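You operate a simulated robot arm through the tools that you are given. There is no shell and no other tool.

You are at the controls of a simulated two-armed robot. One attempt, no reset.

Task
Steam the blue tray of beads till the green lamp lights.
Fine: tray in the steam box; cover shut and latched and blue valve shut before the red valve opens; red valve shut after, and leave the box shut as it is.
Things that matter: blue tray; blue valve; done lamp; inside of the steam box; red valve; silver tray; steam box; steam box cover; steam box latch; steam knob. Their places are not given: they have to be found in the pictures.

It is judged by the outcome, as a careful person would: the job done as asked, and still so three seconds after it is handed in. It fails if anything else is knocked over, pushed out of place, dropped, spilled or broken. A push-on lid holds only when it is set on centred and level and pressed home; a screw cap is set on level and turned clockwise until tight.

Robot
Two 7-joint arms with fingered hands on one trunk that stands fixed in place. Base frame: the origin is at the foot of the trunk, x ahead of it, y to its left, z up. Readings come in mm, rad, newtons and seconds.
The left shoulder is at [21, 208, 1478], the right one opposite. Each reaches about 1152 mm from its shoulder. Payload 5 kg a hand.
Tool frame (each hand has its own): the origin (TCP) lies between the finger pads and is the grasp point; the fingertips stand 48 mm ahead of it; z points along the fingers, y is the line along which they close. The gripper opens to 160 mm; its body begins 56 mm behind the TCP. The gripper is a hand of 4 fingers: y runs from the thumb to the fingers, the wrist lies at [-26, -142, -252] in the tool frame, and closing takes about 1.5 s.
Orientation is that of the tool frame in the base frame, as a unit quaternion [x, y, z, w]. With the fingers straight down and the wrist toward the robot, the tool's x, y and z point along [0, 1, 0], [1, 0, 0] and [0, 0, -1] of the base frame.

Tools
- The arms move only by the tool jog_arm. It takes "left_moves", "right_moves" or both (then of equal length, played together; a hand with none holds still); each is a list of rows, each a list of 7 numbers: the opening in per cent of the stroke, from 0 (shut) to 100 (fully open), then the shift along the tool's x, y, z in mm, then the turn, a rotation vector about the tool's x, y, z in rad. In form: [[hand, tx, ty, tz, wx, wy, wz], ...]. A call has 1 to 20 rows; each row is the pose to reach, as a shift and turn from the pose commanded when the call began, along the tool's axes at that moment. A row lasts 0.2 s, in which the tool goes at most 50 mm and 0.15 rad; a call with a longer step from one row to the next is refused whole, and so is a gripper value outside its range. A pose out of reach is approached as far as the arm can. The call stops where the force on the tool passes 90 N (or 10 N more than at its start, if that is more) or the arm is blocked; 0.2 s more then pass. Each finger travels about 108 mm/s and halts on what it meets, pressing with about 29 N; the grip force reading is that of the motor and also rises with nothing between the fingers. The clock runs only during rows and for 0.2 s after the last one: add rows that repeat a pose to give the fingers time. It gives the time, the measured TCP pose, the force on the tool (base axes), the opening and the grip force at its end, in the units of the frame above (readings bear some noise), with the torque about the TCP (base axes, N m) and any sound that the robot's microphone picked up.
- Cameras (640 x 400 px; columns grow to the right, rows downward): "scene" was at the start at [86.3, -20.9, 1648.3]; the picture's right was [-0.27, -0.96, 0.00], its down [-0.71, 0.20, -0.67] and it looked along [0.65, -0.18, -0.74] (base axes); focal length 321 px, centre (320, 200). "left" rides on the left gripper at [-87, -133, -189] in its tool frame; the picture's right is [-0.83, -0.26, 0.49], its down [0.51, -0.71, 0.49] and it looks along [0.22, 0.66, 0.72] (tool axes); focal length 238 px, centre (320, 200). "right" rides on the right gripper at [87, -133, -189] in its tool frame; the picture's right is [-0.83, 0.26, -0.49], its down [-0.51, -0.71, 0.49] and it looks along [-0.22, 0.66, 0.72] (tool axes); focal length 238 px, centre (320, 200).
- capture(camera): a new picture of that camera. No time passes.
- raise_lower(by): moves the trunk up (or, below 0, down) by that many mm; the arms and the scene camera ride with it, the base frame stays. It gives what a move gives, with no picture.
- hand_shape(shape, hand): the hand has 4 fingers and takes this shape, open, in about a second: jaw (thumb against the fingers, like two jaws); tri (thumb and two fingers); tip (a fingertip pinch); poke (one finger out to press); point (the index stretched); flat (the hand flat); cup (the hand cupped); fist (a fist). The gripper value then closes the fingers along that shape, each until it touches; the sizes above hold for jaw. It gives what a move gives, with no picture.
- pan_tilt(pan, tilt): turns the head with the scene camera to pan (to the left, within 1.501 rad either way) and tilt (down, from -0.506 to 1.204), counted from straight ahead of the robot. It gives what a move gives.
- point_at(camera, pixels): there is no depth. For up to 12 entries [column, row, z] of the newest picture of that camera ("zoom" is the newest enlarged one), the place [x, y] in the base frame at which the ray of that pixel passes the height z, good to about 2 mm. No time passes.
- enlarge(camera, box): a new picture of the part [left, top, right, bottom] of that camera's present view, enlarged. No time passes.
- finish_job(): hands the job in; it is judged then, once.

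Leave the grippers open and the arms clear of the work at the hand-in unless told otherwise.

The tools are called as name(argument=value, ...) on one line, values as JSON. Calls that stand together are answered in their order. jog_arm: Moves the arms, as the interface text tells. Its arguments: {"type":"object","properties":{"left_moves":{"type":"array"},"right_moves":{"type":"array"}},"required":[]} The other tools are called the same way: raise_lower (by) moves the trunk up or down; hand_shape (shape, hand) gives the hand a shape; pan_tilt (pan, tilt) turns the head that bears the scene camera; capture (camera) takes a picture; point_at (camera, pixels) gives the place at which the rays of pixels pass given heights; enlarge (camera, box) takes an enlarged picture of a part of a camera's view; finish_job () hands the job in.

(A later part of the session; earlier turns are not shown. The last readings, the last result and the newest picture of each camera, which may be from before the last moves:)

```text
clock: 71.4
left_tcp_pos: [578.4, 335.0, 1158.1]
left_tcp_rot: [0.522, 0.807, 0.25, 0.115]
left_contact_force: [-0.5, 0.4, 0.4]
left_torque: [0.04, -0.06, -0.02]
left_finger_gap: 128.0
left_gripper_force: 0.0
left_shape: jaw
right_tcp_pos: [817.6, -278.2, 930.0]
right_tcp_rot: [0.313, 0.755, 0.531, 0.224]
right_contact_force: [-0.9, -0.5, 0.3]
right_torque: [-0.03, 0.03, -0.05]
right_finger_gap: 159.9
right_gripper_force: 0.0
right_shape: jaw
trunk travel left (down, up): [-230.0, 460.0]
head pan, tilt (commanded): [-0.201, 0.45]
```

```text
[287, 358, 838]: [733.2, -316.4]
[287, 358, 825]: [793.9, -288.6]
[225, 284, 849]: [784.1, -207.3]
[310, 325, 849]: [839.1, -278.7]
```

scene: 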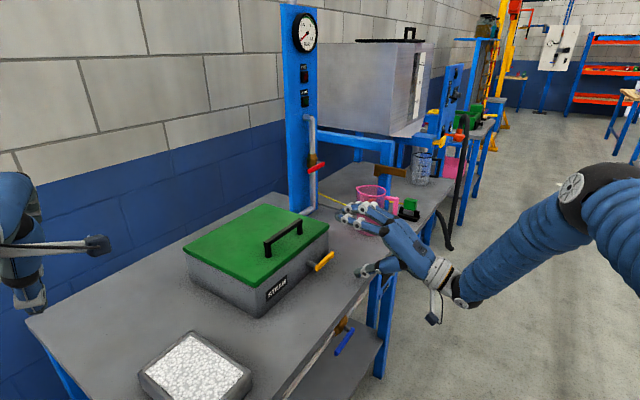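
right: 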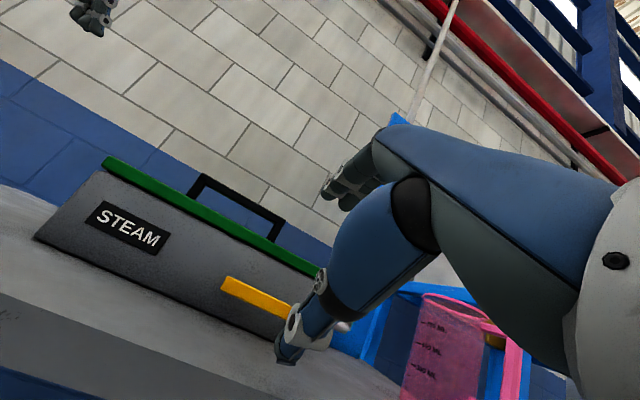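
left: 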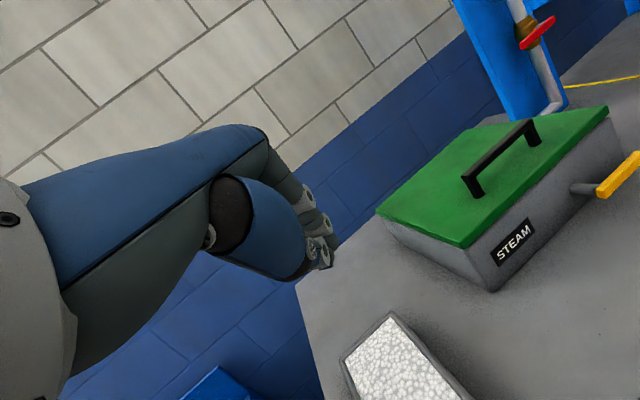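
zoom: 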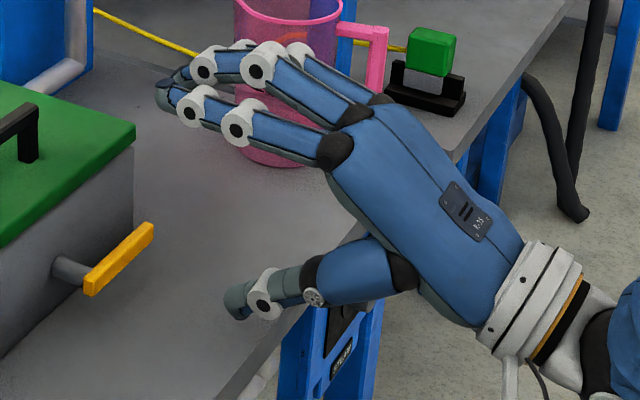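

point_at(camera="scene", pixels=[[356, 272, 850], [356, 272, 830], [356, 272, 810], [363, 271, 830]])

point_at(camera="right", pixels=[[288, 355, 850], [288, 355, 830], [288, 355, 810], [303, 338, 830]])

enlarge(camera="right", box=[200, 240, 392, 400])

```text
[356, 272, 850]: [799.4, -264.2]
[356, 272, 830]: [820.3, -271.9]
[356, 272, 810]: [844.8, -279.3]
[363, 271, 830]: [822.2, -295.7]
```

```text
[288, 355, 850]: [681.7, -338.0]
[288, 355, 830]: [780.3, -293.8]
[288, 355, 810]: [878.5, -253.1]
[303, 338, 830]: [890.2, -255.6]
```

```text
2.50 times, centred on (296, 320) of right
```

zoom: 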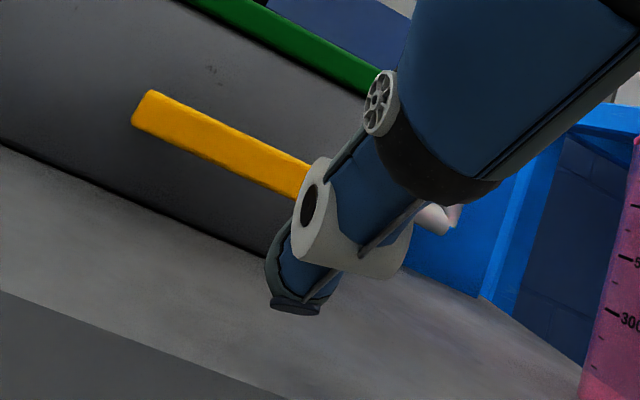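

The thumb tip is at about (u 783, v 393, z 820), low enough to pass under the bar. I slide it forward under the bar's free end, in two steps.

jog_arm(right_moves=[[100, 2, 8, 23, 0, 0, 0], [100, 4, 16, 47, 0, 0, 0], [100, 6, 24, 70, 0, 0, 0], [100, 6, 24, 70, 0, 0, 0]])

enlarge(camera="scene", box=[280, 190, 440, 300])

enlarge(camera="right", box=[200, 240, 392, 400])

```text
clock: 72.4
left_tcp_pos: [580.8, 334.4, 1158.3]
left_tcp_rot: [0.522, 0.807, 0.25, 0.115]
left_contact_force: [-0.6, -1.2, 0.4]
left_torque: [0.04, -0.02, 0.05]
left_finger_gap: 127.9
left_gripper_force: 0.1
left_shape: jaw
right_tcp_pos: [865.7, -218.6, 928.8]
right_tcp_rot: [0.314, 0.756, 0.53, 0.223]
right_contact_force: [0.4, 0.3, 0.3]
right_torque: [0.06, 0.0, 0.03]
right_finger_gap: 159.8
right_gripper_force: 0.0
right_shape: jaw
trunk travel left (down, up): [-230.0, 460.0]
head pan, tilt (commanded): [-0.201, 0.45]
```

```text
3.64 times, centred on (360, 245) of scene
```

zoom: 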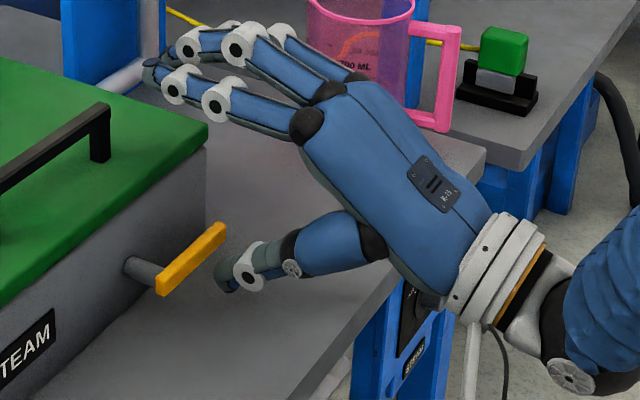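

```text
2.50 times, centred on (296, 320) of right
```

zoom: 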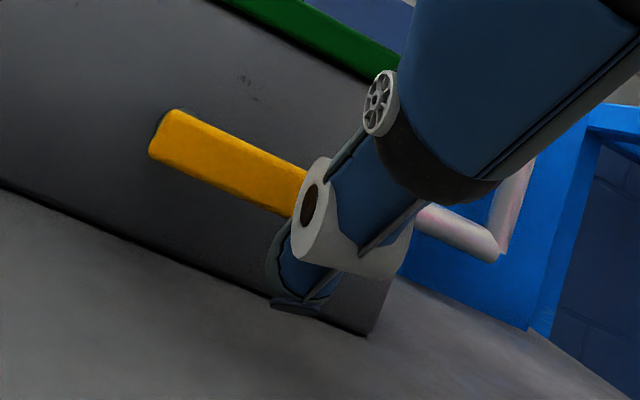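

Still no contact. I advance another 24 mm so the thumb is fully beneath the bar, then check.

jog_arm(right_moves=[[100, 2, 4, 11, 0, 0, 0], [100, 4, 8, 22.5, 0, 0, 0], [100, 4, 8, 22.5, 0, 0, 0]])

enlarge(camera="scene", box=[280, 190, 440, 300])

enlarge(camera="right", box=[200, 240, 392, 400])

```text
clock: 73.2
left_tcp_pos: [579.3, 334.7, 1157.8]
left_tcp_rot: [0.522, 0.807, 0.25, 0.116]
left_contact_force: [0.5, -0.2, 0.3]
left_torque: [-0.01, -0.02, 0.0]
left_finger_gap: 127.7
left_gripper_force: 0.1
left_shape: jaw
right_tcp_pos: [879.3, -202.9, 926.9]
right_tcp_rot: [0.314, 0.756, 0.529, 0.222]
right_contact_force: [-4.7, -5.8, -1.5]
right_torque: [-0.48, 0.45, 0.01]
right_finger_gap: 160.2
right_gripper_force: 0.1
right_shape: jaw
trunk travel left (down, up): [-230.0, 460.0]
head pan, tilt (commanded): [-0.201, 0.45]
```

```text
3.64 times, centred on (360, 245) of scene
```

zoom: 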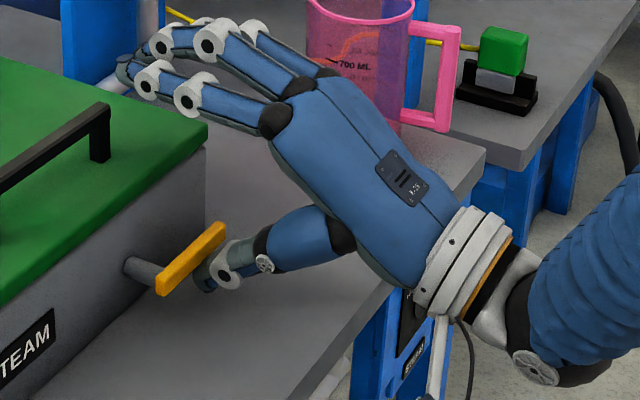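

```text
2.50 times, centred on (296, 320) of right
```

zoom: 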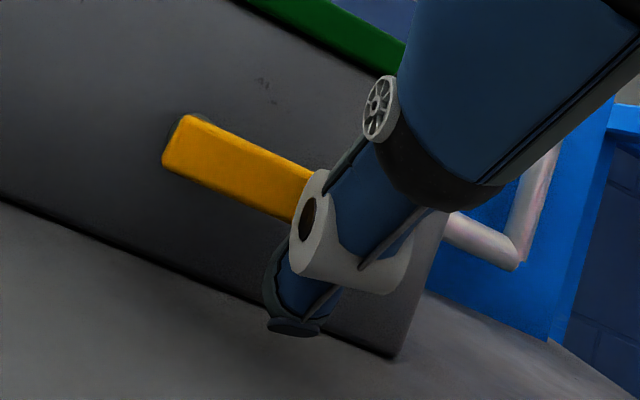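

The thumb's joint just touches the bar's front while the tip is beneath it. I ease back 3 mm and lift the bar along its arc to about 45°, checking force.

jog_arm(right_moves=[[100, 0, 4, -5, 0, 0, 0], [100, 0, 10.3, -6.9, 0, 0, 0], [100, -2, 18, -10, 0, 0, 0], [100, -3, 25.3, -12.4, 0, 0, 0], [100, -2, 33, -15, 0, 0, 0], [100, -1, 41.3, -18.2, 0, 0, 0], [100, 2, 49, -21, 0, 0, 0], [100, 5, 56.3, -23.7, 0, 0, 0]])

enlarge(camera="scene", box=[280, 190, 440, 300])

enlarge(camera="right", box=[160, 200, 416, 400])

```text
clock: 75.0
left_tcp_pos: [578.3, 334.1, 1158.3]
left_tcp_rot: [0.522, 0.808, 0.25, 0.115]
left_contact_force: [-0.8, -0.2, 0.0]
left_torque: [-0.05, -0.04, -0.02]
left_finger_gap: 127.7
left_gripper_force: 0.1
left_shape: jaw
right_tcp_pos: [874.2, -199.8, 989.8]
right_tcp_rot: [0.313, 0.756, 0.53, 0.222]
right_contact_force: [-0.2, -1.5, -1.5]
right_torque: [-0.1, 0.01, -0.01]
right_finger_gap: 160.0
right_gripper_force: 0.0
right_shape: jaw
trunk travel left (down, up): [-230.0, 460.0]
head pan, tilt (commanded): [-0.201, 0.45]
```

```text
3.64 times, centred on (360, 245) of scene
```

zoom: 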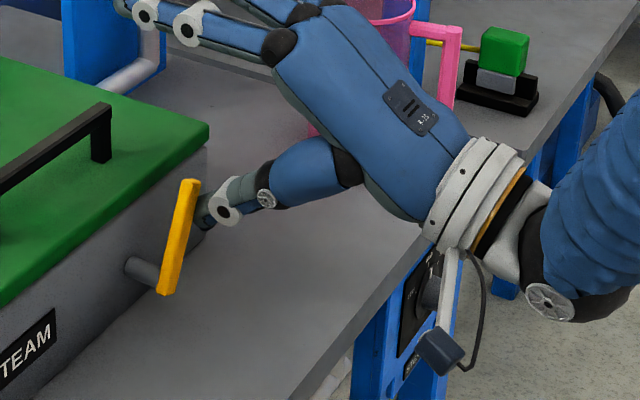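

```text
2.00 times, centred on (288, 300) of right
```

zoom: 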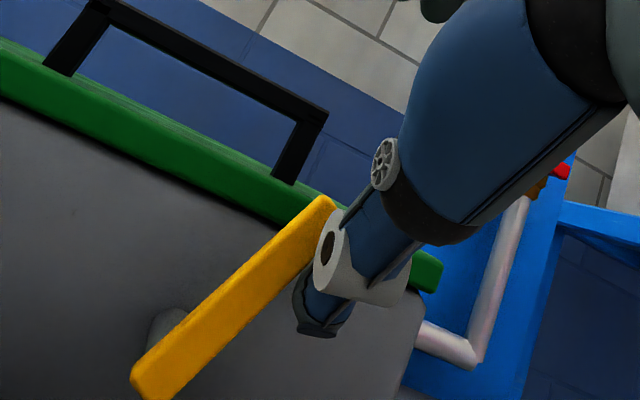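

The yellow bar turns up easily, now past 50°. I continue the arc, pushing it left to vertical.

jog_arm(right_moves=[[100, 5, 7, -2.4, 0, 0, 0], [100, 10, 13.2, -4.8, 0, 0, 0], [100, 16, 19.5, -7, 0, 0, 0], [100, 23, 25.4, -9.2, 0, 0, 0], [100, 31, 28, -10, 0, 0, 0], [100, 39, 30, -11, 0, 0, 0]])

enlarge(camera="scene", box=[280, 190, 440, 300])

enlarge(camera="right", box=[160, 200, 416, 400])

```text
clock: 76.4
left_tcp_pos: [580.2, 334.1, 1157.2]
left_tcp_rot: [0.523, 0.807, 0.25, 0.116]
left_contact_force: [-0.2, 0.2, 0.0]
left_torque: [0.0, -0.02, -0.02]
left_finger_gap: 127.7
left_gripper_force: 0.2
left_shape: jaw
right_tcp_pos: [847.4, -173.9, 1020.2]
right_tcp_rot: [0.315, 0.755, 0.529, 0.224]
right_contact_force: [8.1, -6.7, -3.6]
right_torque: [-0.7, -0.92, -0.03]
right_finger_gap: 159.4
right_gripper_force: 0.1
right_shape: jaw
trunk travel left (down, up): [-230.0, 460.0]
head pan, tilt (commanded): [-0.201, 0.45]
```

```text
3.64 times, centred on (360, 245) of scene
```

zoom: 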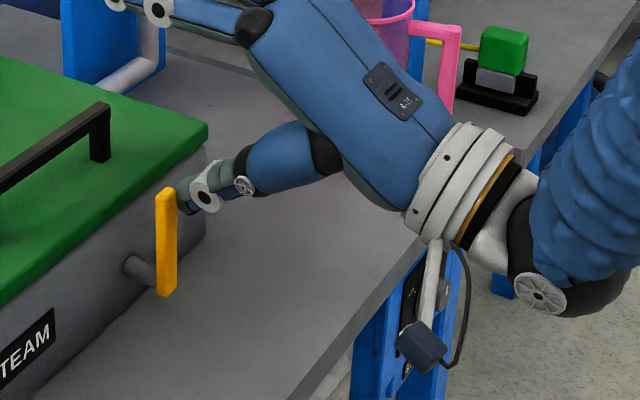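

```text
2.00 times, centred on (288, 300) of right
```

zoom: 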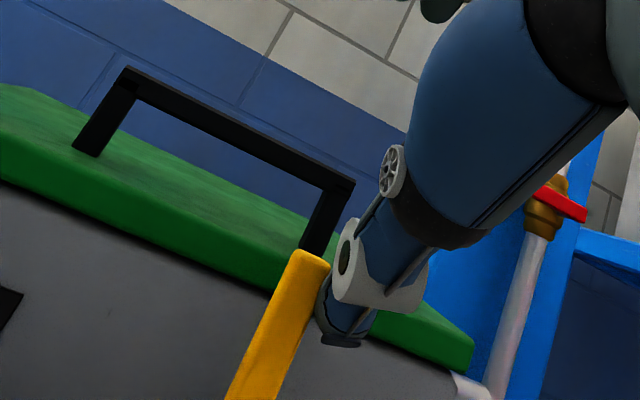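

The bar looks vertical and about 10 N pushes back. I nudge 10 mm further to see if it's at its stop.

jog_arm(right_moves=[[100, 4, 0.5, 0, 0, 0, 0], [100, 8, 1, 0, 0, 0, 0], [100, 10, 1, 0, 0, 0, 0]])

enlarge(camera="scene", box=[280, 190, 440, 300])

```text
clock: 77.2
left_tcp_pos: [580.9, 335.1, 1157.8]
left_tcp_rot: [0.523, 0.806, 0.25, 0.116]
left_contact_force: [-0.6, -0.5, -0.1]
left_torque: [-0.01, 0.04, 0.01]
left_finger_gap: 127.8
left_gripper_force: 0.1
left_shape: jaw
right_tcp_pos: [840.8, -167.3, 1020.5]
right_tcp_rot: [0.315, 0.755, 0.53, 0.224]
right_contact_force: [15.5, -13.3, -4.2]
right_torque: [-1.34, -1.44, 0.01]
right_finger_gap: 160.0
right_gripper_force: 0.1
right_shape: jaw
trunk travel left (down, up): [-230.0, 460.0]
head pan, tilt (commanded): [-0.201, 0.45]
```

```text
3.64 times, centred on (360, 245) of scene
```

zoom: 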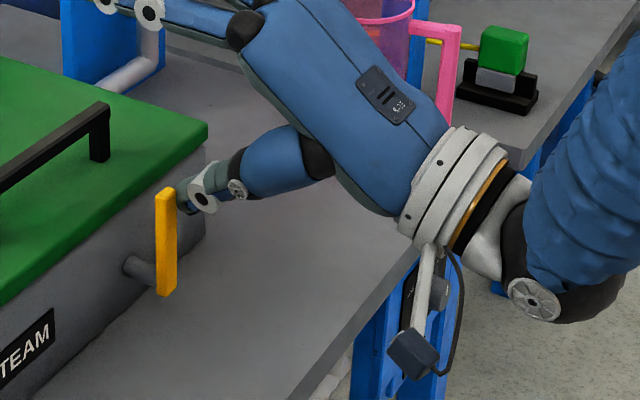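

The force doubled to 20 N without the bar moving, so it's at its stop: latched, standing vertical. I back the thumb off to the right, then withdraw the hand.

jog_arm(right_moves=[[100, -12, 0, 0, 0, 0, 0], [100, -30, 0, 0, 0, 0, 0], [100, -30, -13, -37, 0, 0, 0], [100, -30, -26, -75, 0, 0, 0], [100, -25, -40, -117, 0, 0, 0], [100, -20, -54, -160, 0, 0, 0], [100, -15, -68, -200, 0, 0, 0]])

capture(camera="scene")

capture(camera="right")

```text
clock: 78.8
left_tcp_pos: [578.5, 334.8, 1159.5]
left_tcp_rot: [0.522, 0.807, 0.251, 0.115]
left_contact_force: [-1.5, -1.2, 0.0]
left_torque: [0.01, -0.04, 0.03]
left_finger_gap: 127.5
left_gripper_force: 0.1
left_shape: jaw
right_tcp_pos: [701.0, -323.3, 1026.9]
right_tcp_rot: [0.312, 0.756, 0.531, 0.222]
right_contact_force: [-0.2, 0.3, 0.1]
right_torque: [-0.05, -0.02, 0.02]
right_finger_gap: 159.9
right_gripper_force: 0.1
right_shape: jaw
trunk travel left (down, up): [-230.0, 460.0]
head pan, tilt (commanded): [-0.201, 0.45]
```

```text
taken
```

scene: 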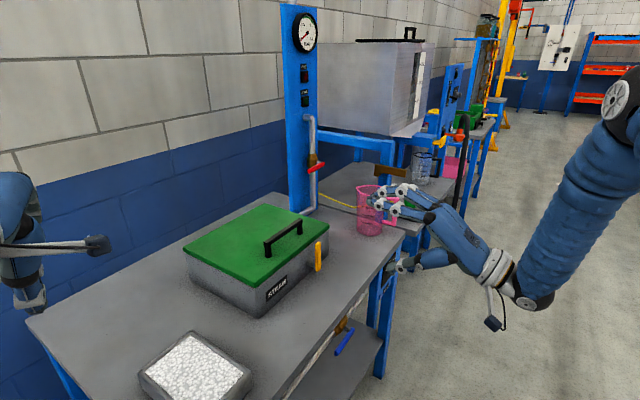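

```text
taken
```

right: 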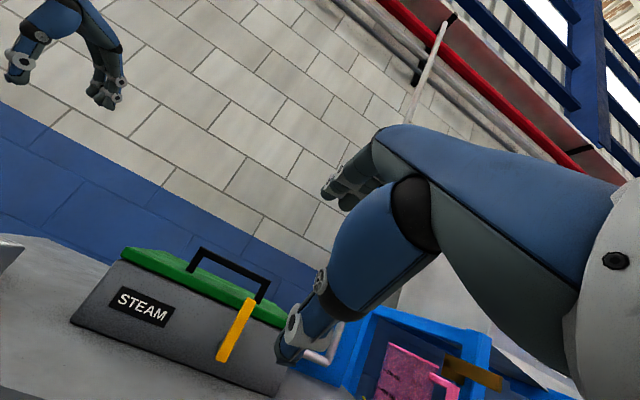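

The latch stays up on its own. For the valves a single outstretched finger is handier, so I give the right hand the "poke" shape and look at it.

hand_shape(hand="right", shape="poke")

capture(camera="right")

enlarge(camera="scene", box=[340, 150, 580, 350])

```text
clock: 79.7
left_tcp_pos: [579.7, 335.1, 1158.1]
left_tcp_rot: [0.524, 0.807, 0.249, 0.116]
left_contact_force: [0.5, 0.0, 0.0]
left_torque: [0.01, -0.01, 0.03]
left_finger_gap: 128.0
left_gripper_force: 0.0
left_shape: jaw
right_tcp_pos: [702.3, -323.8, 1025.6]
right_tcp_rot: [0.314, 0.756, 0.53, 0.223]
right_contact_force: [1.7, -0.7, -0.8]
right_torque: [-0.03, 0.04, 0.01]
right_finger_gap: 0.1
right_gripper_force: 0.1
right_shape: poke
trunk travel left (down, up): [-230.0, 460.0]
head pan, tilt (commanded): [-0.201, 0.45]
```

```text
taken
```

right: 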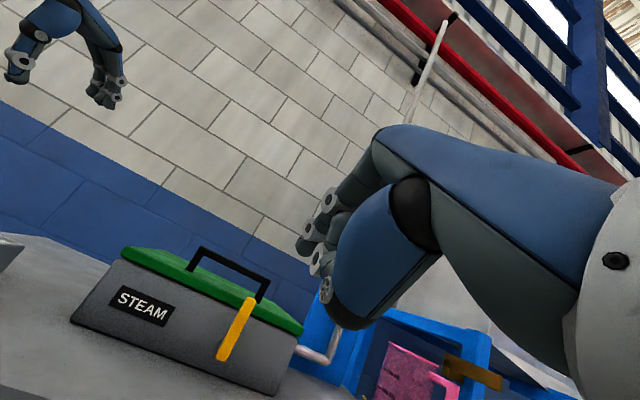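

```text
2.00 times, centred on (460, 250) of scene
```

zoom: 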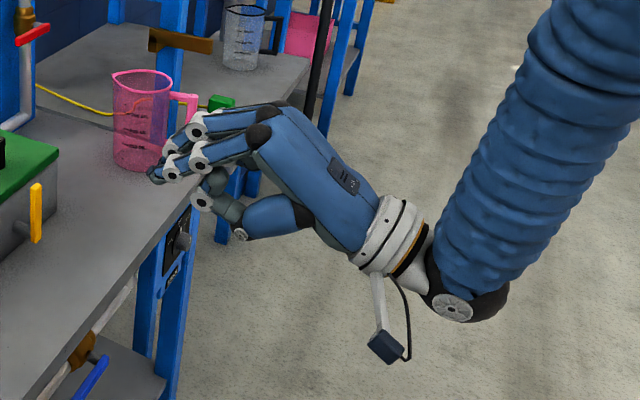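

enlarge(camera="scene", box=[370, 180, 482, 270])

enlarge(camera="right", box=[250, 130, 442, 330])

hand_shape(hand="right", shape="point")

enlarge(camera="scene", box=[370, 180, 482, 270])

enlarge(camera="right", box=[250, 130, 442, 330])

```text
4.44 times, centred on (426, 225) of scene
```

zoom: 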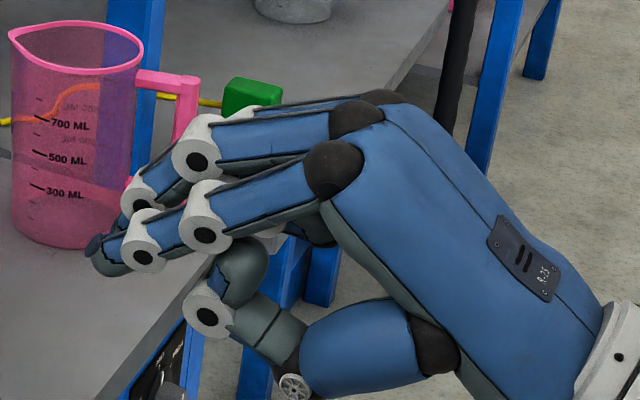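

```text
2.00 times, centred on (346, 230) of right
```

zoom: 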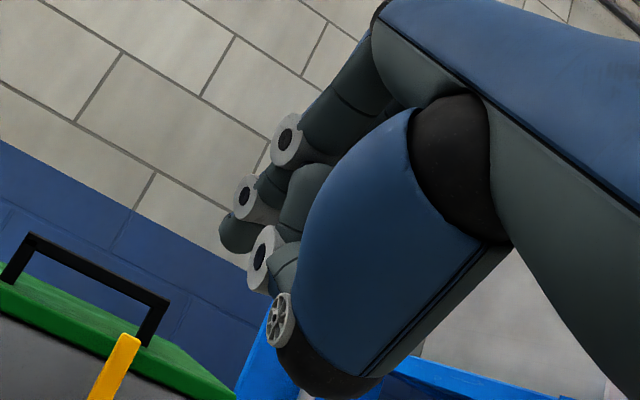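

```text
clock: 80.6
left_tcp_pos: [579.5, 335.4, 1158.5]
left_tcp_rot: [0.523, 0.807, 0.25, 0.116]
left_contact_force: [0.0, 0.2, 0.5]
left_torque: [0.0, 0.03, 0.03]
left_finger_gap: 127.8
left_gripper_force: 0.1
left_shape: jaw
right_tcp_pos: [701.0, -322.5, 1025.1]
right_tcp_rot: [0.314, 0.756, 0.53, 0.223]
right_contact_force: [0.5, 0.0, -0.5]
right_torque: [0.0, 0.0, 0.0]
right_finger_gap: 0.0
right_gripper_force: 0.1
right_shape: point
trunk travel left (down, up): [-230.0, 460.0]
head pan, tilt (commanded): [-0.201, 0.45]
```

```text
4.44 times, centred on (426, 225) of scene
```

zoom: 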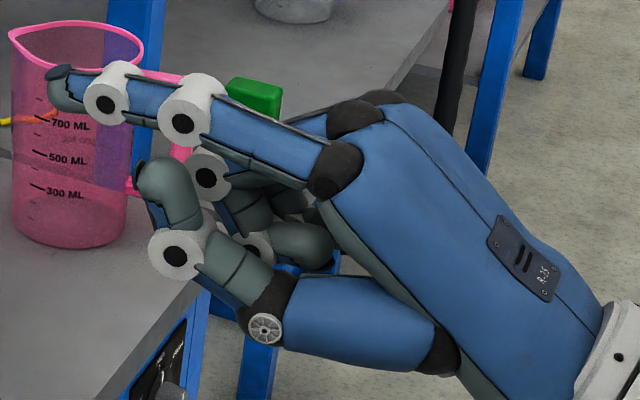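

```text
2.00 times, centred on (346, 230) of right
```

zoom: 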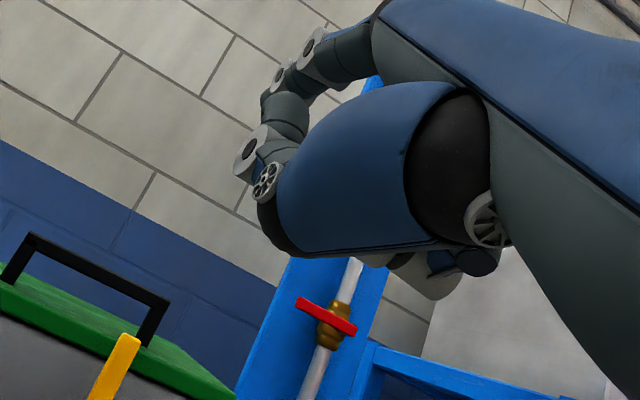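

The "point" shape gives one straight index finger. I triangulate its tip (scene (367,198), right view (317,182)) to know its place in the tool frame.

point_at(camera="scene", pixels=[[367, 198, 1000], [367, 198, 1050], [367, 198, 1100]])

point_at(camera="right", pixels=[[317, 182, 1000], [317, 182, 1050], [317, 182, 1100]])

enlarge(camera="right", box=[290, 130, 386, 230])

```text
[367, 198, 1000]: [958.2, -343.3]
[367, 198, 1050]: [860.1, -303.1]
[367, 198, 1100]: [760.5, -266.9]
```

```text
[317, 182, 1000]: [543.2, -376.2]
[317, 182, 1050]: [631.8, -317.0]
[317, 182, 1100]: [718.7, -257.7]
```

```text
4.00 times, centred on (338, 180) of right
```

zoom: 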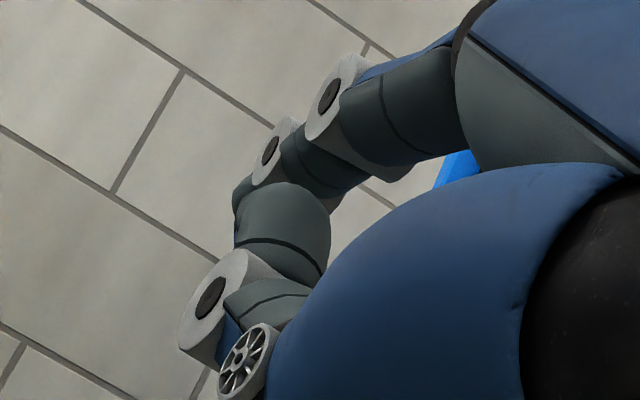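

The index tip is at tool (20,107,45); with that the hand would have to go very low for the blue valve. The thumb method worked well on the latch, so I return to the open jaw shape and lower the hand so its thumb is in front of and below the blue lever.

hand_shape(hand="right", shape="jaw")

jog_arm(right_moves=[[100, 14, -30, 13.5, 0, 0, 0], [100, 28, -59, 27, 0, 0, 0], [100, 41, -89, 40, 0, 0, 0], [100, 55, -119, 54, 0, 0, 0], [100, 69, -148, 67, 0, 0, 0], [100, 83, -178, 81, 0, 0, 0], [100, 96, -200, 90, 0, 0, 0], [100, 110, -219, 98, 0, 0, 0], [100, 110, -219, 98, 0, 0, 0]])

capture(camera="scene")

capture(camera="right")

```text
clock: 81.5
left_tcp_pos: [580.0, 334.3, 1157.1]
left_tcp_rot: [0.522, 0.807, 0.25, 0.115]
left_contact_force: [-0.1, -0.4, -0.3]
left_torque: [-0.02, 0.01, 0.0]
left_finger_gap: 128.0
left_gripper_force: 0.0
left_shape: jaw
right_tcp_pos: [701.7, -323.4, 1026.6]
right_tcp_rot: [0.315, 0.755, 0.53, 0.224]
right_contact_force: [0.8, -0.6, 0.1]
right_torque: [0.01, 0.01, 0.01]
right_finger_gap: 160.0
right_gripper_force: 0.0
right_shape: jaw
trunk travel left (down, up): [-230.0, 460.0]
head pan, tilt (commanded): [-0.201, 0.45]
```

```text
clock: 83.5
left_tcp_pos: [579.2, 336.0, 1158.6]
left_tcp_rot: [0.522, 0.807, 0.25, 0.115]
left_contact_force: [0.0, 0.6, 0.1]
left_torque: [0.0, 0.01, -0.05]
left_finger_gap: 127.8
left_gripper_force: 0.0
left_shape: jaw
right_tcp_pos: [637.7, -234.9, 783.8]
right_tcp_rot: [0.314, 0.756, 0.53, 0.223]
right_contact_force: [-0.7, 1.7, 0.3]
right_torque: [-0.02, 0.01, -0.02]
right_finger_gap: 159.9
right_gripper_force: 0.0
right_shape: jaw
trunk travel left (down, up): [-230.0, 460.0]
head pan, tilt (commanded): [-0.201, 0.45]
```

```text
taken
```

scene: 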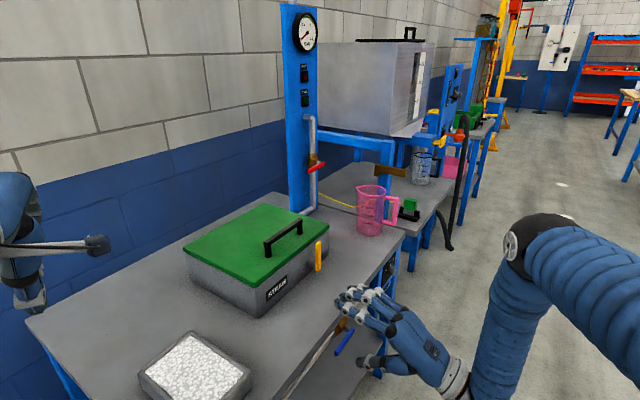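

```text
taken
```

right: 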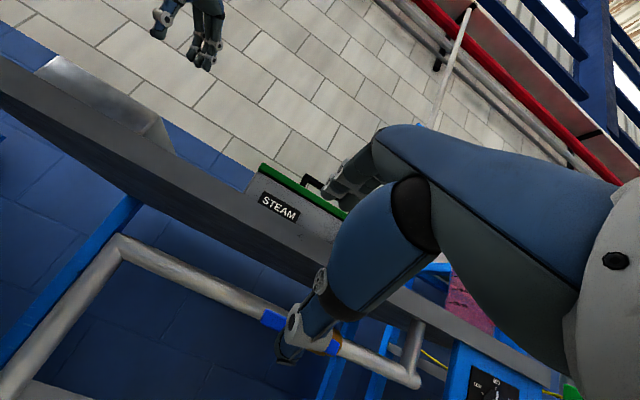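

enlarge(camera="right", box=[200, 230, 440, 400])

enlarge(camera="scene", box=[290, 270, 450, 400])

```text
2.35 times, centred on (320, 315) of right
```

zoom: 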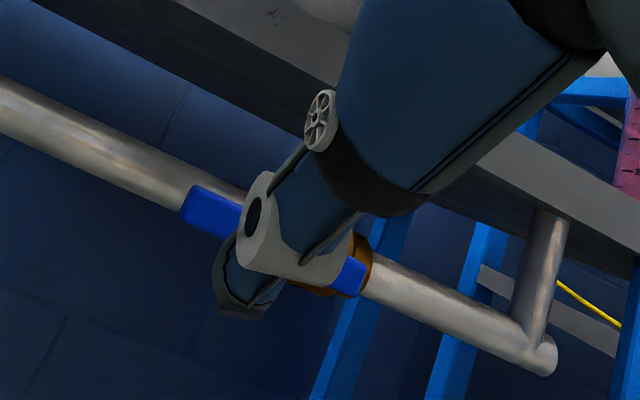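

```text
3.08 times, centred on (370, 335) of scene
```

zoom: 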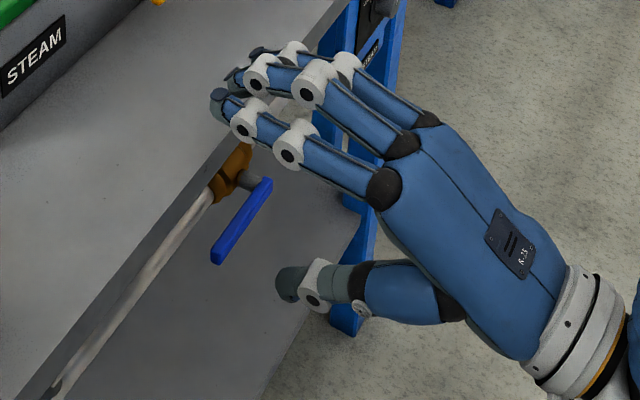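

I triangulate the blue lever's two ends again from these closer views.

point_at(camera="scene", pixels=[[336.5, 350, 660], [336.5, 350, 700], [351, 330.5, 660], [351, 330.5, 700], [357, 361.5, 650], [357, 361.5, 690]])

point_at(camera="right", pixels=[[265.5, 318, 660], [265.5, 318, 700], [337, 347, 660], [337, 347, 700], [280, 357, 650], [280, 357, 690]])

```text
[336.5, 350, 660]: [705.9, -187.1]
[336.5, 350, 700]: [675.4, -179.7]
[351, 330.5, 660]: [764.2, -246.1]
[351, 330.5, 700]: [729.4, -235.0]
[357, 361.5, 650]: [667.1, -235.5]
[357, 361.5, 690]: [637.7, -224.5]
```

```text
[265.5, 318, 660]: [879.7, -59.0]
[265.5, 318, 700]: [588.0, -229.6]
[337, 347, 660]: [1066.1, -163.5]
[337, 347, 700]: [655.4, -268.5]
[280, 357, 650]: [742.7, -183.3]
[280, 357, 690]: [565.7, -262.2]
```

The lever spans u≈613–692 at v≈354, z≈689; the thumb tip is at (u 623, v 298, z 671). I drop the thumb a little and slide it under the lever.

jog_arm(right_moves=[[100, -6, -5.6, 2, 0, 0, 0], [100, -12, -11.3, 4.1, 0, 0, 0], [100, -12, -4, 24, 0, 0, 0], [100, -12, 3.5, 44, 0, 0, 0], [100, -12, 10.6, 64.3, 0, 0, 0], [100, -12, 10.6, 64.3, 0, 0, 0]])

enlarge(camera="right", box=[200, 230, 440, 400])

enlarge(camera="scene", box=[290, 270, 450, 400])

```text
clock: 84.9
left_tcp_pos: [579.5, 334.7, 1157.8]
left_tcp_rot: [0.523, 0.807, 0.249, 0.116]
left_contact_force: [0.3, 0.6, -0.6]
left_torque: [-0.01, 0.02, 0.04]
left_finger_gap: 127.8
left_gripper_force: 0.0
left_shape: jaw
right_tcp_pos: [690.7, -198.7, 772.8]
right_tcp_rot: [0.314, 0.756, 0.529, 0.222]
right_contact_force: [-5.9, -5.3, -2.0]
right_torque: [-0.43, 0.44, -0.02]
right_finger_gap: 159.9
right_gripper_force: 0.0
right_shape: jaw
trunk travel left (down, up): [-230.0, 460.0]
head pan, tilt (commanded): [-0.201, 0.45]
```

```text
2.35 times, centred on (320, 315) of right
```

zoom: 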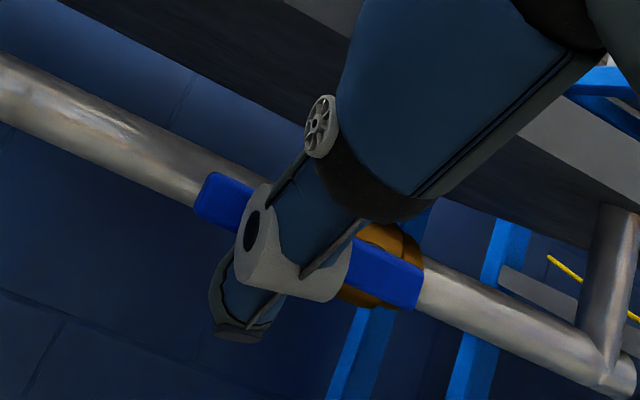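

```text
3.08 times, centred on (370, 335) of scene
```

zoom: 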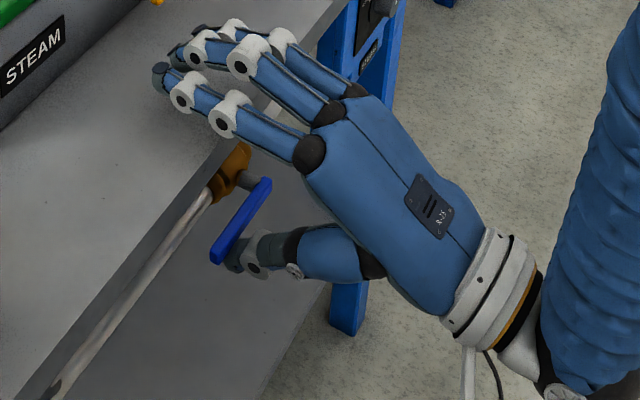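

Same light touch as with the latch. I ease back 3 mm and try lifting the lever 28 mm to see whether it turns upward.

jog_arm(right_moves=[[100, 0, 4, -5, 0, 0, 0], [100, 0, 10, -7, 0, 0, 0], [100, 0, 17, -9, 0, 0, 0], [100, 0, 25.3, -12.4, 0, 0, 0]])

enlarge(camera="scene", box=[290, 270, 450, 400])

enlarge(camera="right", box=[200, 230, 440, 400])

```text
clock: 85.9
left_tcp_pos: [581.4, 334.7, 1158.4]
left_tcp_rot: [0.522, 0.807, 0.249, 0.116]
left_contact_force: [0.5, 0.9, 0.3]
left_torque: [0.04, -0.04, -0.01]
left_finger_gap: 128.0
left_gripper_force: 0.1
left_shape: jaw
right_tcp_pos: [687.2, -200.3, 800.8]
right_tcp_rot: [0.314, 0.756, 0.53, 0.222]
right_contact_force: [-7.9, -7.7, -6.3]
right_torque: [-0.87, 0.91, 0.0]
right_finger_gap: 160.1
right_gripper_force: 0.1
right_shape: jaw
trunk travel left (down, up): [-230.0, 460.0]
head pan, tilt (commanded): [-0.201, 0.45]
```

```text
3.08 times, centred on (370, 335) of scene
```

zoom: 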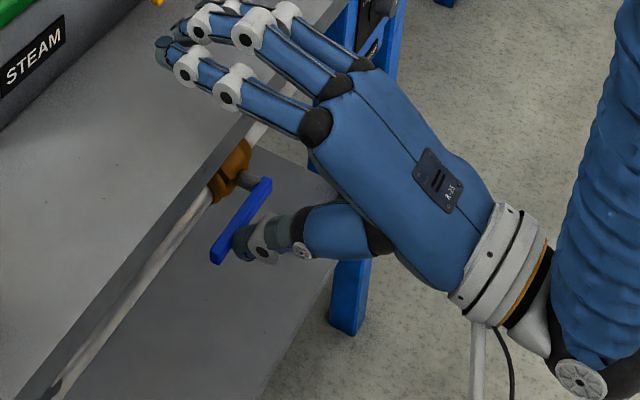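

```text
2.35 times, centred on (320, 315) of right
```

zoom: 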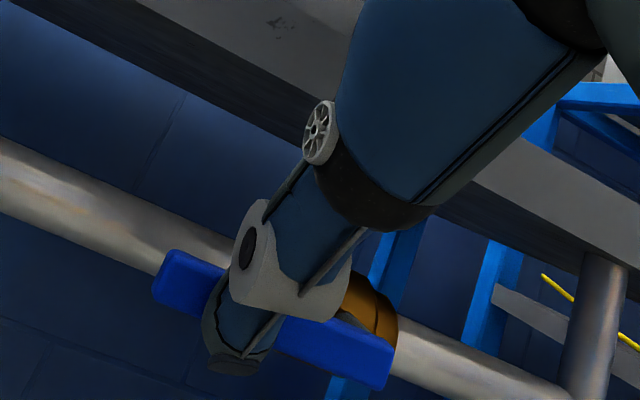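

The lever didn't move; the thumb just slid up its front face, so upward is likely its stop. I back off, raise the thumb above the lever, and will push it downward instead.

jog_arm(right_moves=[[100, 0, -5, -14, 0, 0, 0], [100, 0, 8, -19, 0, 0, 0], [100, 0, 21.2, -23.7, 0, 0, 0], [100, 0, 25, -14, 0, 0, 0], [100, 0, 28.4, -4, 0, 0, 0], [100, 0, 28.4, -4, 0, 0, 0]])

enlarge(camera="scene", box=[290, 270, 450, 400])

enlarge(camera="right", box=[200, 230, 440, 400])

```text
clock: 87.3
left_tcp_pos: [579.3, 335.1, 1157.9]
left_tcp_rot: [0.523, 0.807, 0.249, 0.116]
left_contact_force: [-0.1, 0.0, 0.0]
left_torque: [0.03, -0.03, 0.0]
left_finger_gap: 127.9
left_gripper_force: 0.1
left_shape: jaw
right_tcp_pos: [692.5, -196.2, 830.0]
right_tcp_rot: [0.314, 0.755, 0.53, 0.223]
right_contact_force: [0.1, -0.4, 0.0]
right_torque: [-0.01, 0.0, 0.0]
right_finger_gap: 160.1
right_gripper_force: 0.1
right_shape: jaw
trunk travel left (down, up): [-230.0, 460.0]
head pan, tilt (commanded): [-0.201, 0.45]
```

```text
3.08 times, centred on (370, 335) of scene
```

zoom: 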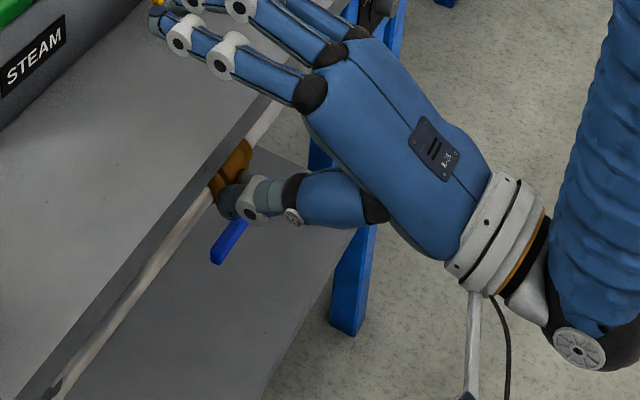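

```text
2.35 times, centred on (320, 315) of right
```

zoom: 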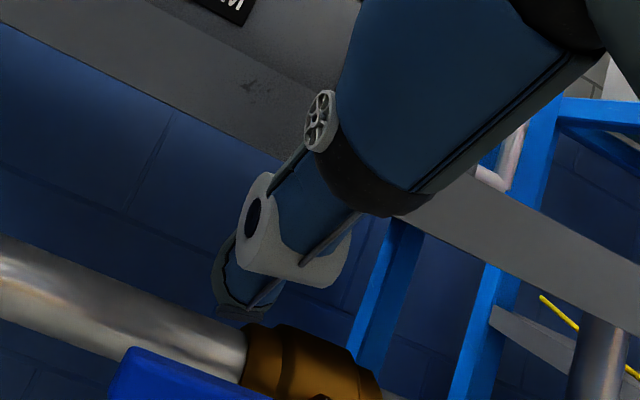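

The thumb is above the lever now, but pushing down this way would bring the upper fingers onto the bench. I back out and use the pointed index finger from the front instead.

jog_arm(right_moves=[[100, 0, -14, -38, 0, 0, 0], [100, 0, -28, -77, 0, 0, 0], [100, 0, -42, -115, 0, 0, 0], [100, 0, -55, -150, 0, 0, 0]])

hand_shape(hand="right", shape="point")

capture(camera="scene")

capture(camera="right")

```text
clock: 88.3
left_tcp_pos: [578.9, 334.9, 1158.2]
left_tcp_rot: [0.522, 0.807, 0.251, 0.115]
left_contact_force: [-0.5, 0.2, -0.7]
left_torque: [0.0, -0.03, 0.03]
left_finger_gap: 128.0
left_gripper_force: 0.0
left_shape: jaw
right_tcp_pos: [579.1, -311.1, 829.6]
right_tcp_rot: [0.314, 0.755, 0.53, 0.223]
right_contact_force: [-0.8, -0.3, 0.4]
right_torque: [0.0, 0.04, 0.0]
right_finger_gap: 159.9
right_gripper_force: 0.1
right_shape: jaw
trunk travel left (down, up): [-230.0, 460.0]
head pan, tilt (commanded): [-0.201, 0.45]
```

```text
clock: 89.2
left_tcp_pos: [580.5, 336.2, 1157.3]
left_tcp_rot: [0.523, 0.807, 0.249, 0.116]
left_contact_force: [0.5, -0.6, -0.4]
left_torque: [0.01, -0.02, 0.02]
left_finger_gap: 127.8
left_gripper_force: 0.0
left_shape: jaw
right_tcp_pos: [579.9, -309.2, 830.3]
right_tcp_rot: [0.313, 0.756, 0.53, 0.222]
right_contact_force: [-0.1, 0.4, 0.4]
right_torque: [0.02, -0.03, 0.01]
right_finger_gap: 153.5
right_gripper_force: 0.1
right_shape: point
trunk travel left (down, up): [-230.0, 460.0]
head pan, tilt (commanded): [-0.201, 0.45]
```

```text
taken
```

scene: 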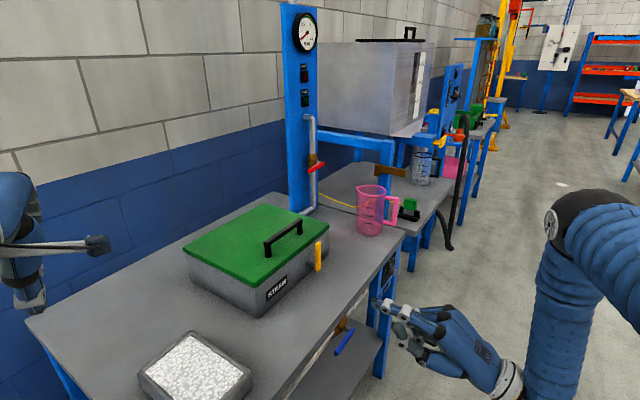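

```text
taken
```

right: 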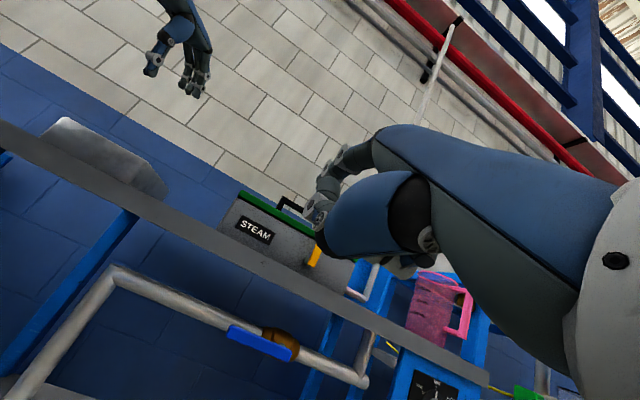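

Now the blue lever is in plain view from the right camera. I zoom for a precise fix on lever ends, pivot and fingertip.

enlarge(camera="right", box=[200, 280, 392, 400])

enlarge(camera="scene", box=[300, 280, 476, 390])

```text
3.33 times, centred on (296, 340) of right
```

zoom: 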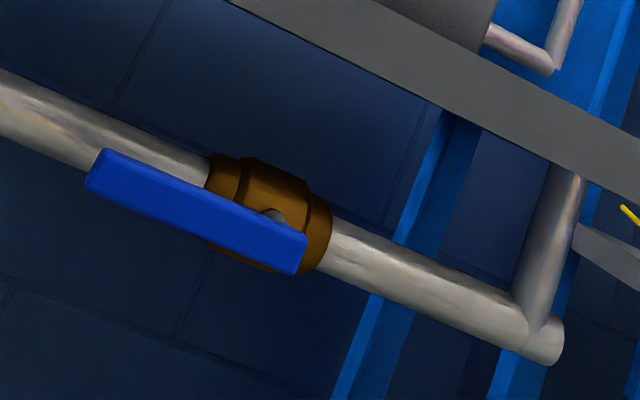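

```text
3.64 times, centred on (388, 335) of scene
```

zoom: 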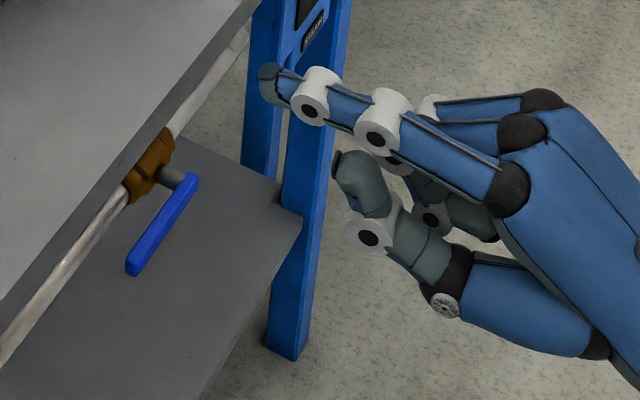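

point_at(camera="scene", pixels=[[336.3, 352, 660], [336.3, 352, 720], [353, 330.5, 660], [353, 330.5, 720], [374.3, 303.4, 880], [374.3, 303.4, 940]])

point_at(camera="right", pixels=[[229.4, 333, 660], [229.4, 333, 720], [289, 357, 660], [289, 357, 720], [246, 306, 770], [318, 178, 880], [318, 178, 940]])

```text
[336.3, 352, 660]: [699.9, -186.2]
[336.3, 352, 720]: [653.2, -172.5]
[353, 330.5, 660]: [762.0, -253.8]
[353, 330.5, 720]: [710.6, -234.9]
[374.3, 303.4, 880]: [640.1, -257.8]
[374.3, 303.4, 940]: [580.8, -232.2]
```

```text
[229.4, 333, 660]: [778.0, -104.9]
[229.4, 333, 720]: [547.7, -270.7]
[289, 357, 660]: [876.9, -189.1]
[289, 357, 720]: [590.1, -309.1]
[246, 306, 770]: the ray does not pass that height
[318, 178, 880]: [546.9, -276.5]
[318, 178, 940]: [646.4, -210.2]
```

Lever: u 608–694, v≈350, z≈688, pivot near u≈686. I pitch the hand so the index points forward-down, and bring its tip in front of and above the lever's free end.

jog_arm(right_moves=[[100, -4, -16, 5, 0.116, 0, 0], [100, -9, -33, 10, 0.233, 0, 0], [100, -13, -49, 15, 0.349, 0, 0], [100, -17, -66, 20, 0.465, 0, 0], [100, -22, -82, 25, 0.582, 0, 0], [100, -26, -99, 29.6, 0.698, 0, 0], [100, -26, -99, 29.6, 0.698, 0, 0]])

enlarge(camera="scene", box=[290, 270, 482, 400])

capture(camera="right")

```text
clock: 90.8
left_tcp_pos: [579.5, 335.3, 1158.7]
left_tcp_rot: [0.523, 0.807, 0.25, 0.116]
left_contact_force: [-0.5, 0.6, 0.0]
left_torque: [0.01, -0.03, 0.04]
left_finger_gap: 127.9
left_gripper_force: 0.0
left_shape: jaw
right_tcp_pos: [593.8, -329.9, 725.0]
right_tcp_rot: [0.372, 0.891, 0.239, 0.102]
right_contact_force: [-0.6, 0.5, 0.2]
right_torque: [0.02, -0.02, 0.0]
right_finger_gap: 153.7
right_gripper_force: 0.0
right_shape: point
trunk travel left (down, up): [-230.0, 460.0]
head pan, tilt (commanded): [-0.201, 0.45]
```

```text
3.08 times, centred on (386, 335) of scene
```

zoom: 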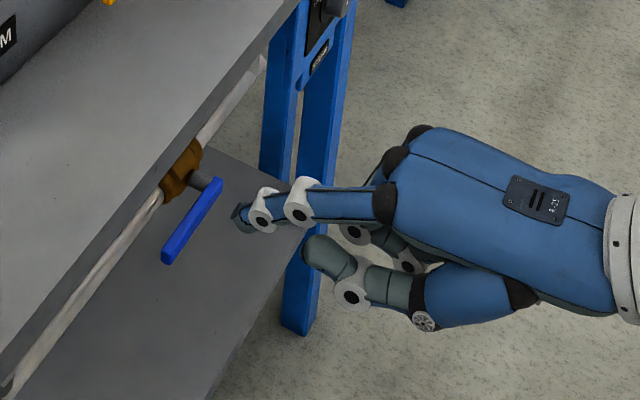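

```text
taken
```

right: 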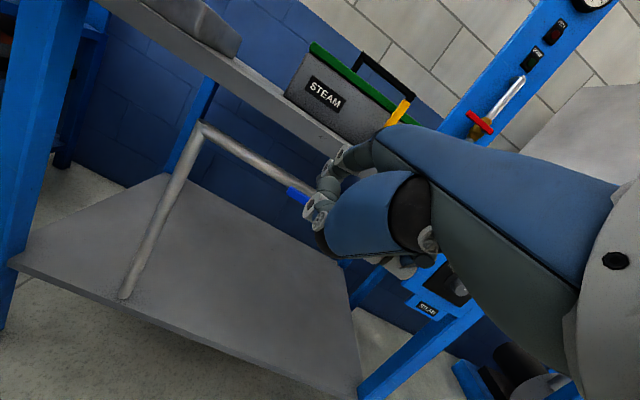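

enlarge(camera="right", box=[270, 130, 398, 250])

point_at(camera="scene", pixels=[[359.5, 339, 700], [359.5, 339, 760]])

point_at(camera="right", pixels=[[320, 180, 700], [320, 180, 760]])

```text
3.33 times, centred on (334, 190) of right
```

zoom: 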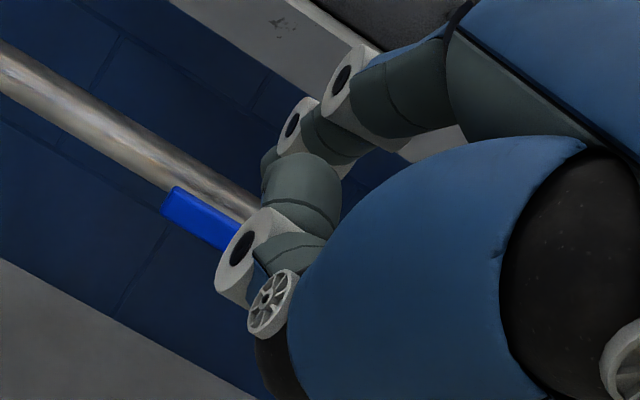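

```text
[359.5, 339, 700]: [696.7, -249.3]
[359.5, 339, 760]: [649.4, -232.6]
```

```text
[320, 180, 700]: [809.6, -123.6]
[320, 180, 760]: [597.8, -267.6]
```

The fingertip is at ≈(u 633, v 300, z 744). I move it over the lever and press down, first about 15° worth, watching the lever.

jog_arm(right_moves=[[100, 1, 17.5, 21.7, 0, 0, 0], [100, 3, 33, 46.8, 0, 0, 0], [100, 3, 26.5, 58, 0, 0, 0], [100, 5, 22, 65, 0, 0, 0], [100, 6, 19, 71, 0, 0, 0], [100, 6, 19, 71, 0, 0, 0]])

enlarge(camera="scene", box=[290, 270, 482, 400])

enlarge(camera="right", box=[240, 110, 432, 250])

```text
clock: 92.2
left_tcp_pos: [580.3, 335.6, 1158.1]
left_tcp_rot: [0.522, 0.808, 0.25, 0.115]
left_contact_force: [-0.3, 1.1, 0.5]
left_torque: [0.01, -0.05, -0.05]
left_finger_gap: 127.8
left_gripper_force: 0.0
left_shape: jaw
right_tcp_pos: [626.3, -289.4, 674.9]
right_tcp_rot: [0.371, 0.891, 0.24, 0.102]
right_contact_force: [-0.4, -2.9, 3.8]
right_torque: [0.29, -0.15, -0.19]
right_finger_gap: 0.3
right_gripper_force: 0.1
right_shape: point
trunk travel left (down, up): [-230.0, 460.0]
head pan, tilt (commanded): [-0.201, 0.45]
```

```text
3.08 times, centred on (386, 335) of scene
```

zoom: 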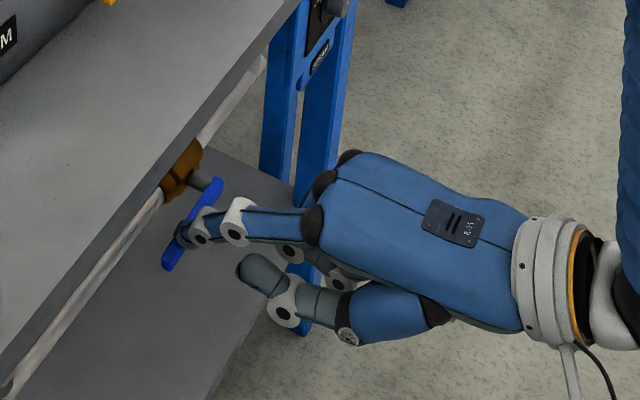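

```text
2.86 times, centred on (336, 180) of right
```

zoom: 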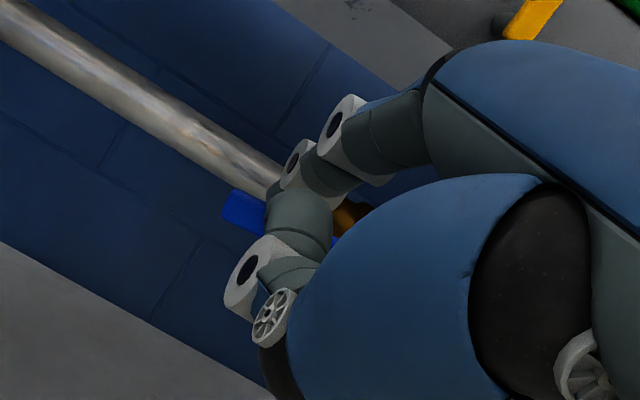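

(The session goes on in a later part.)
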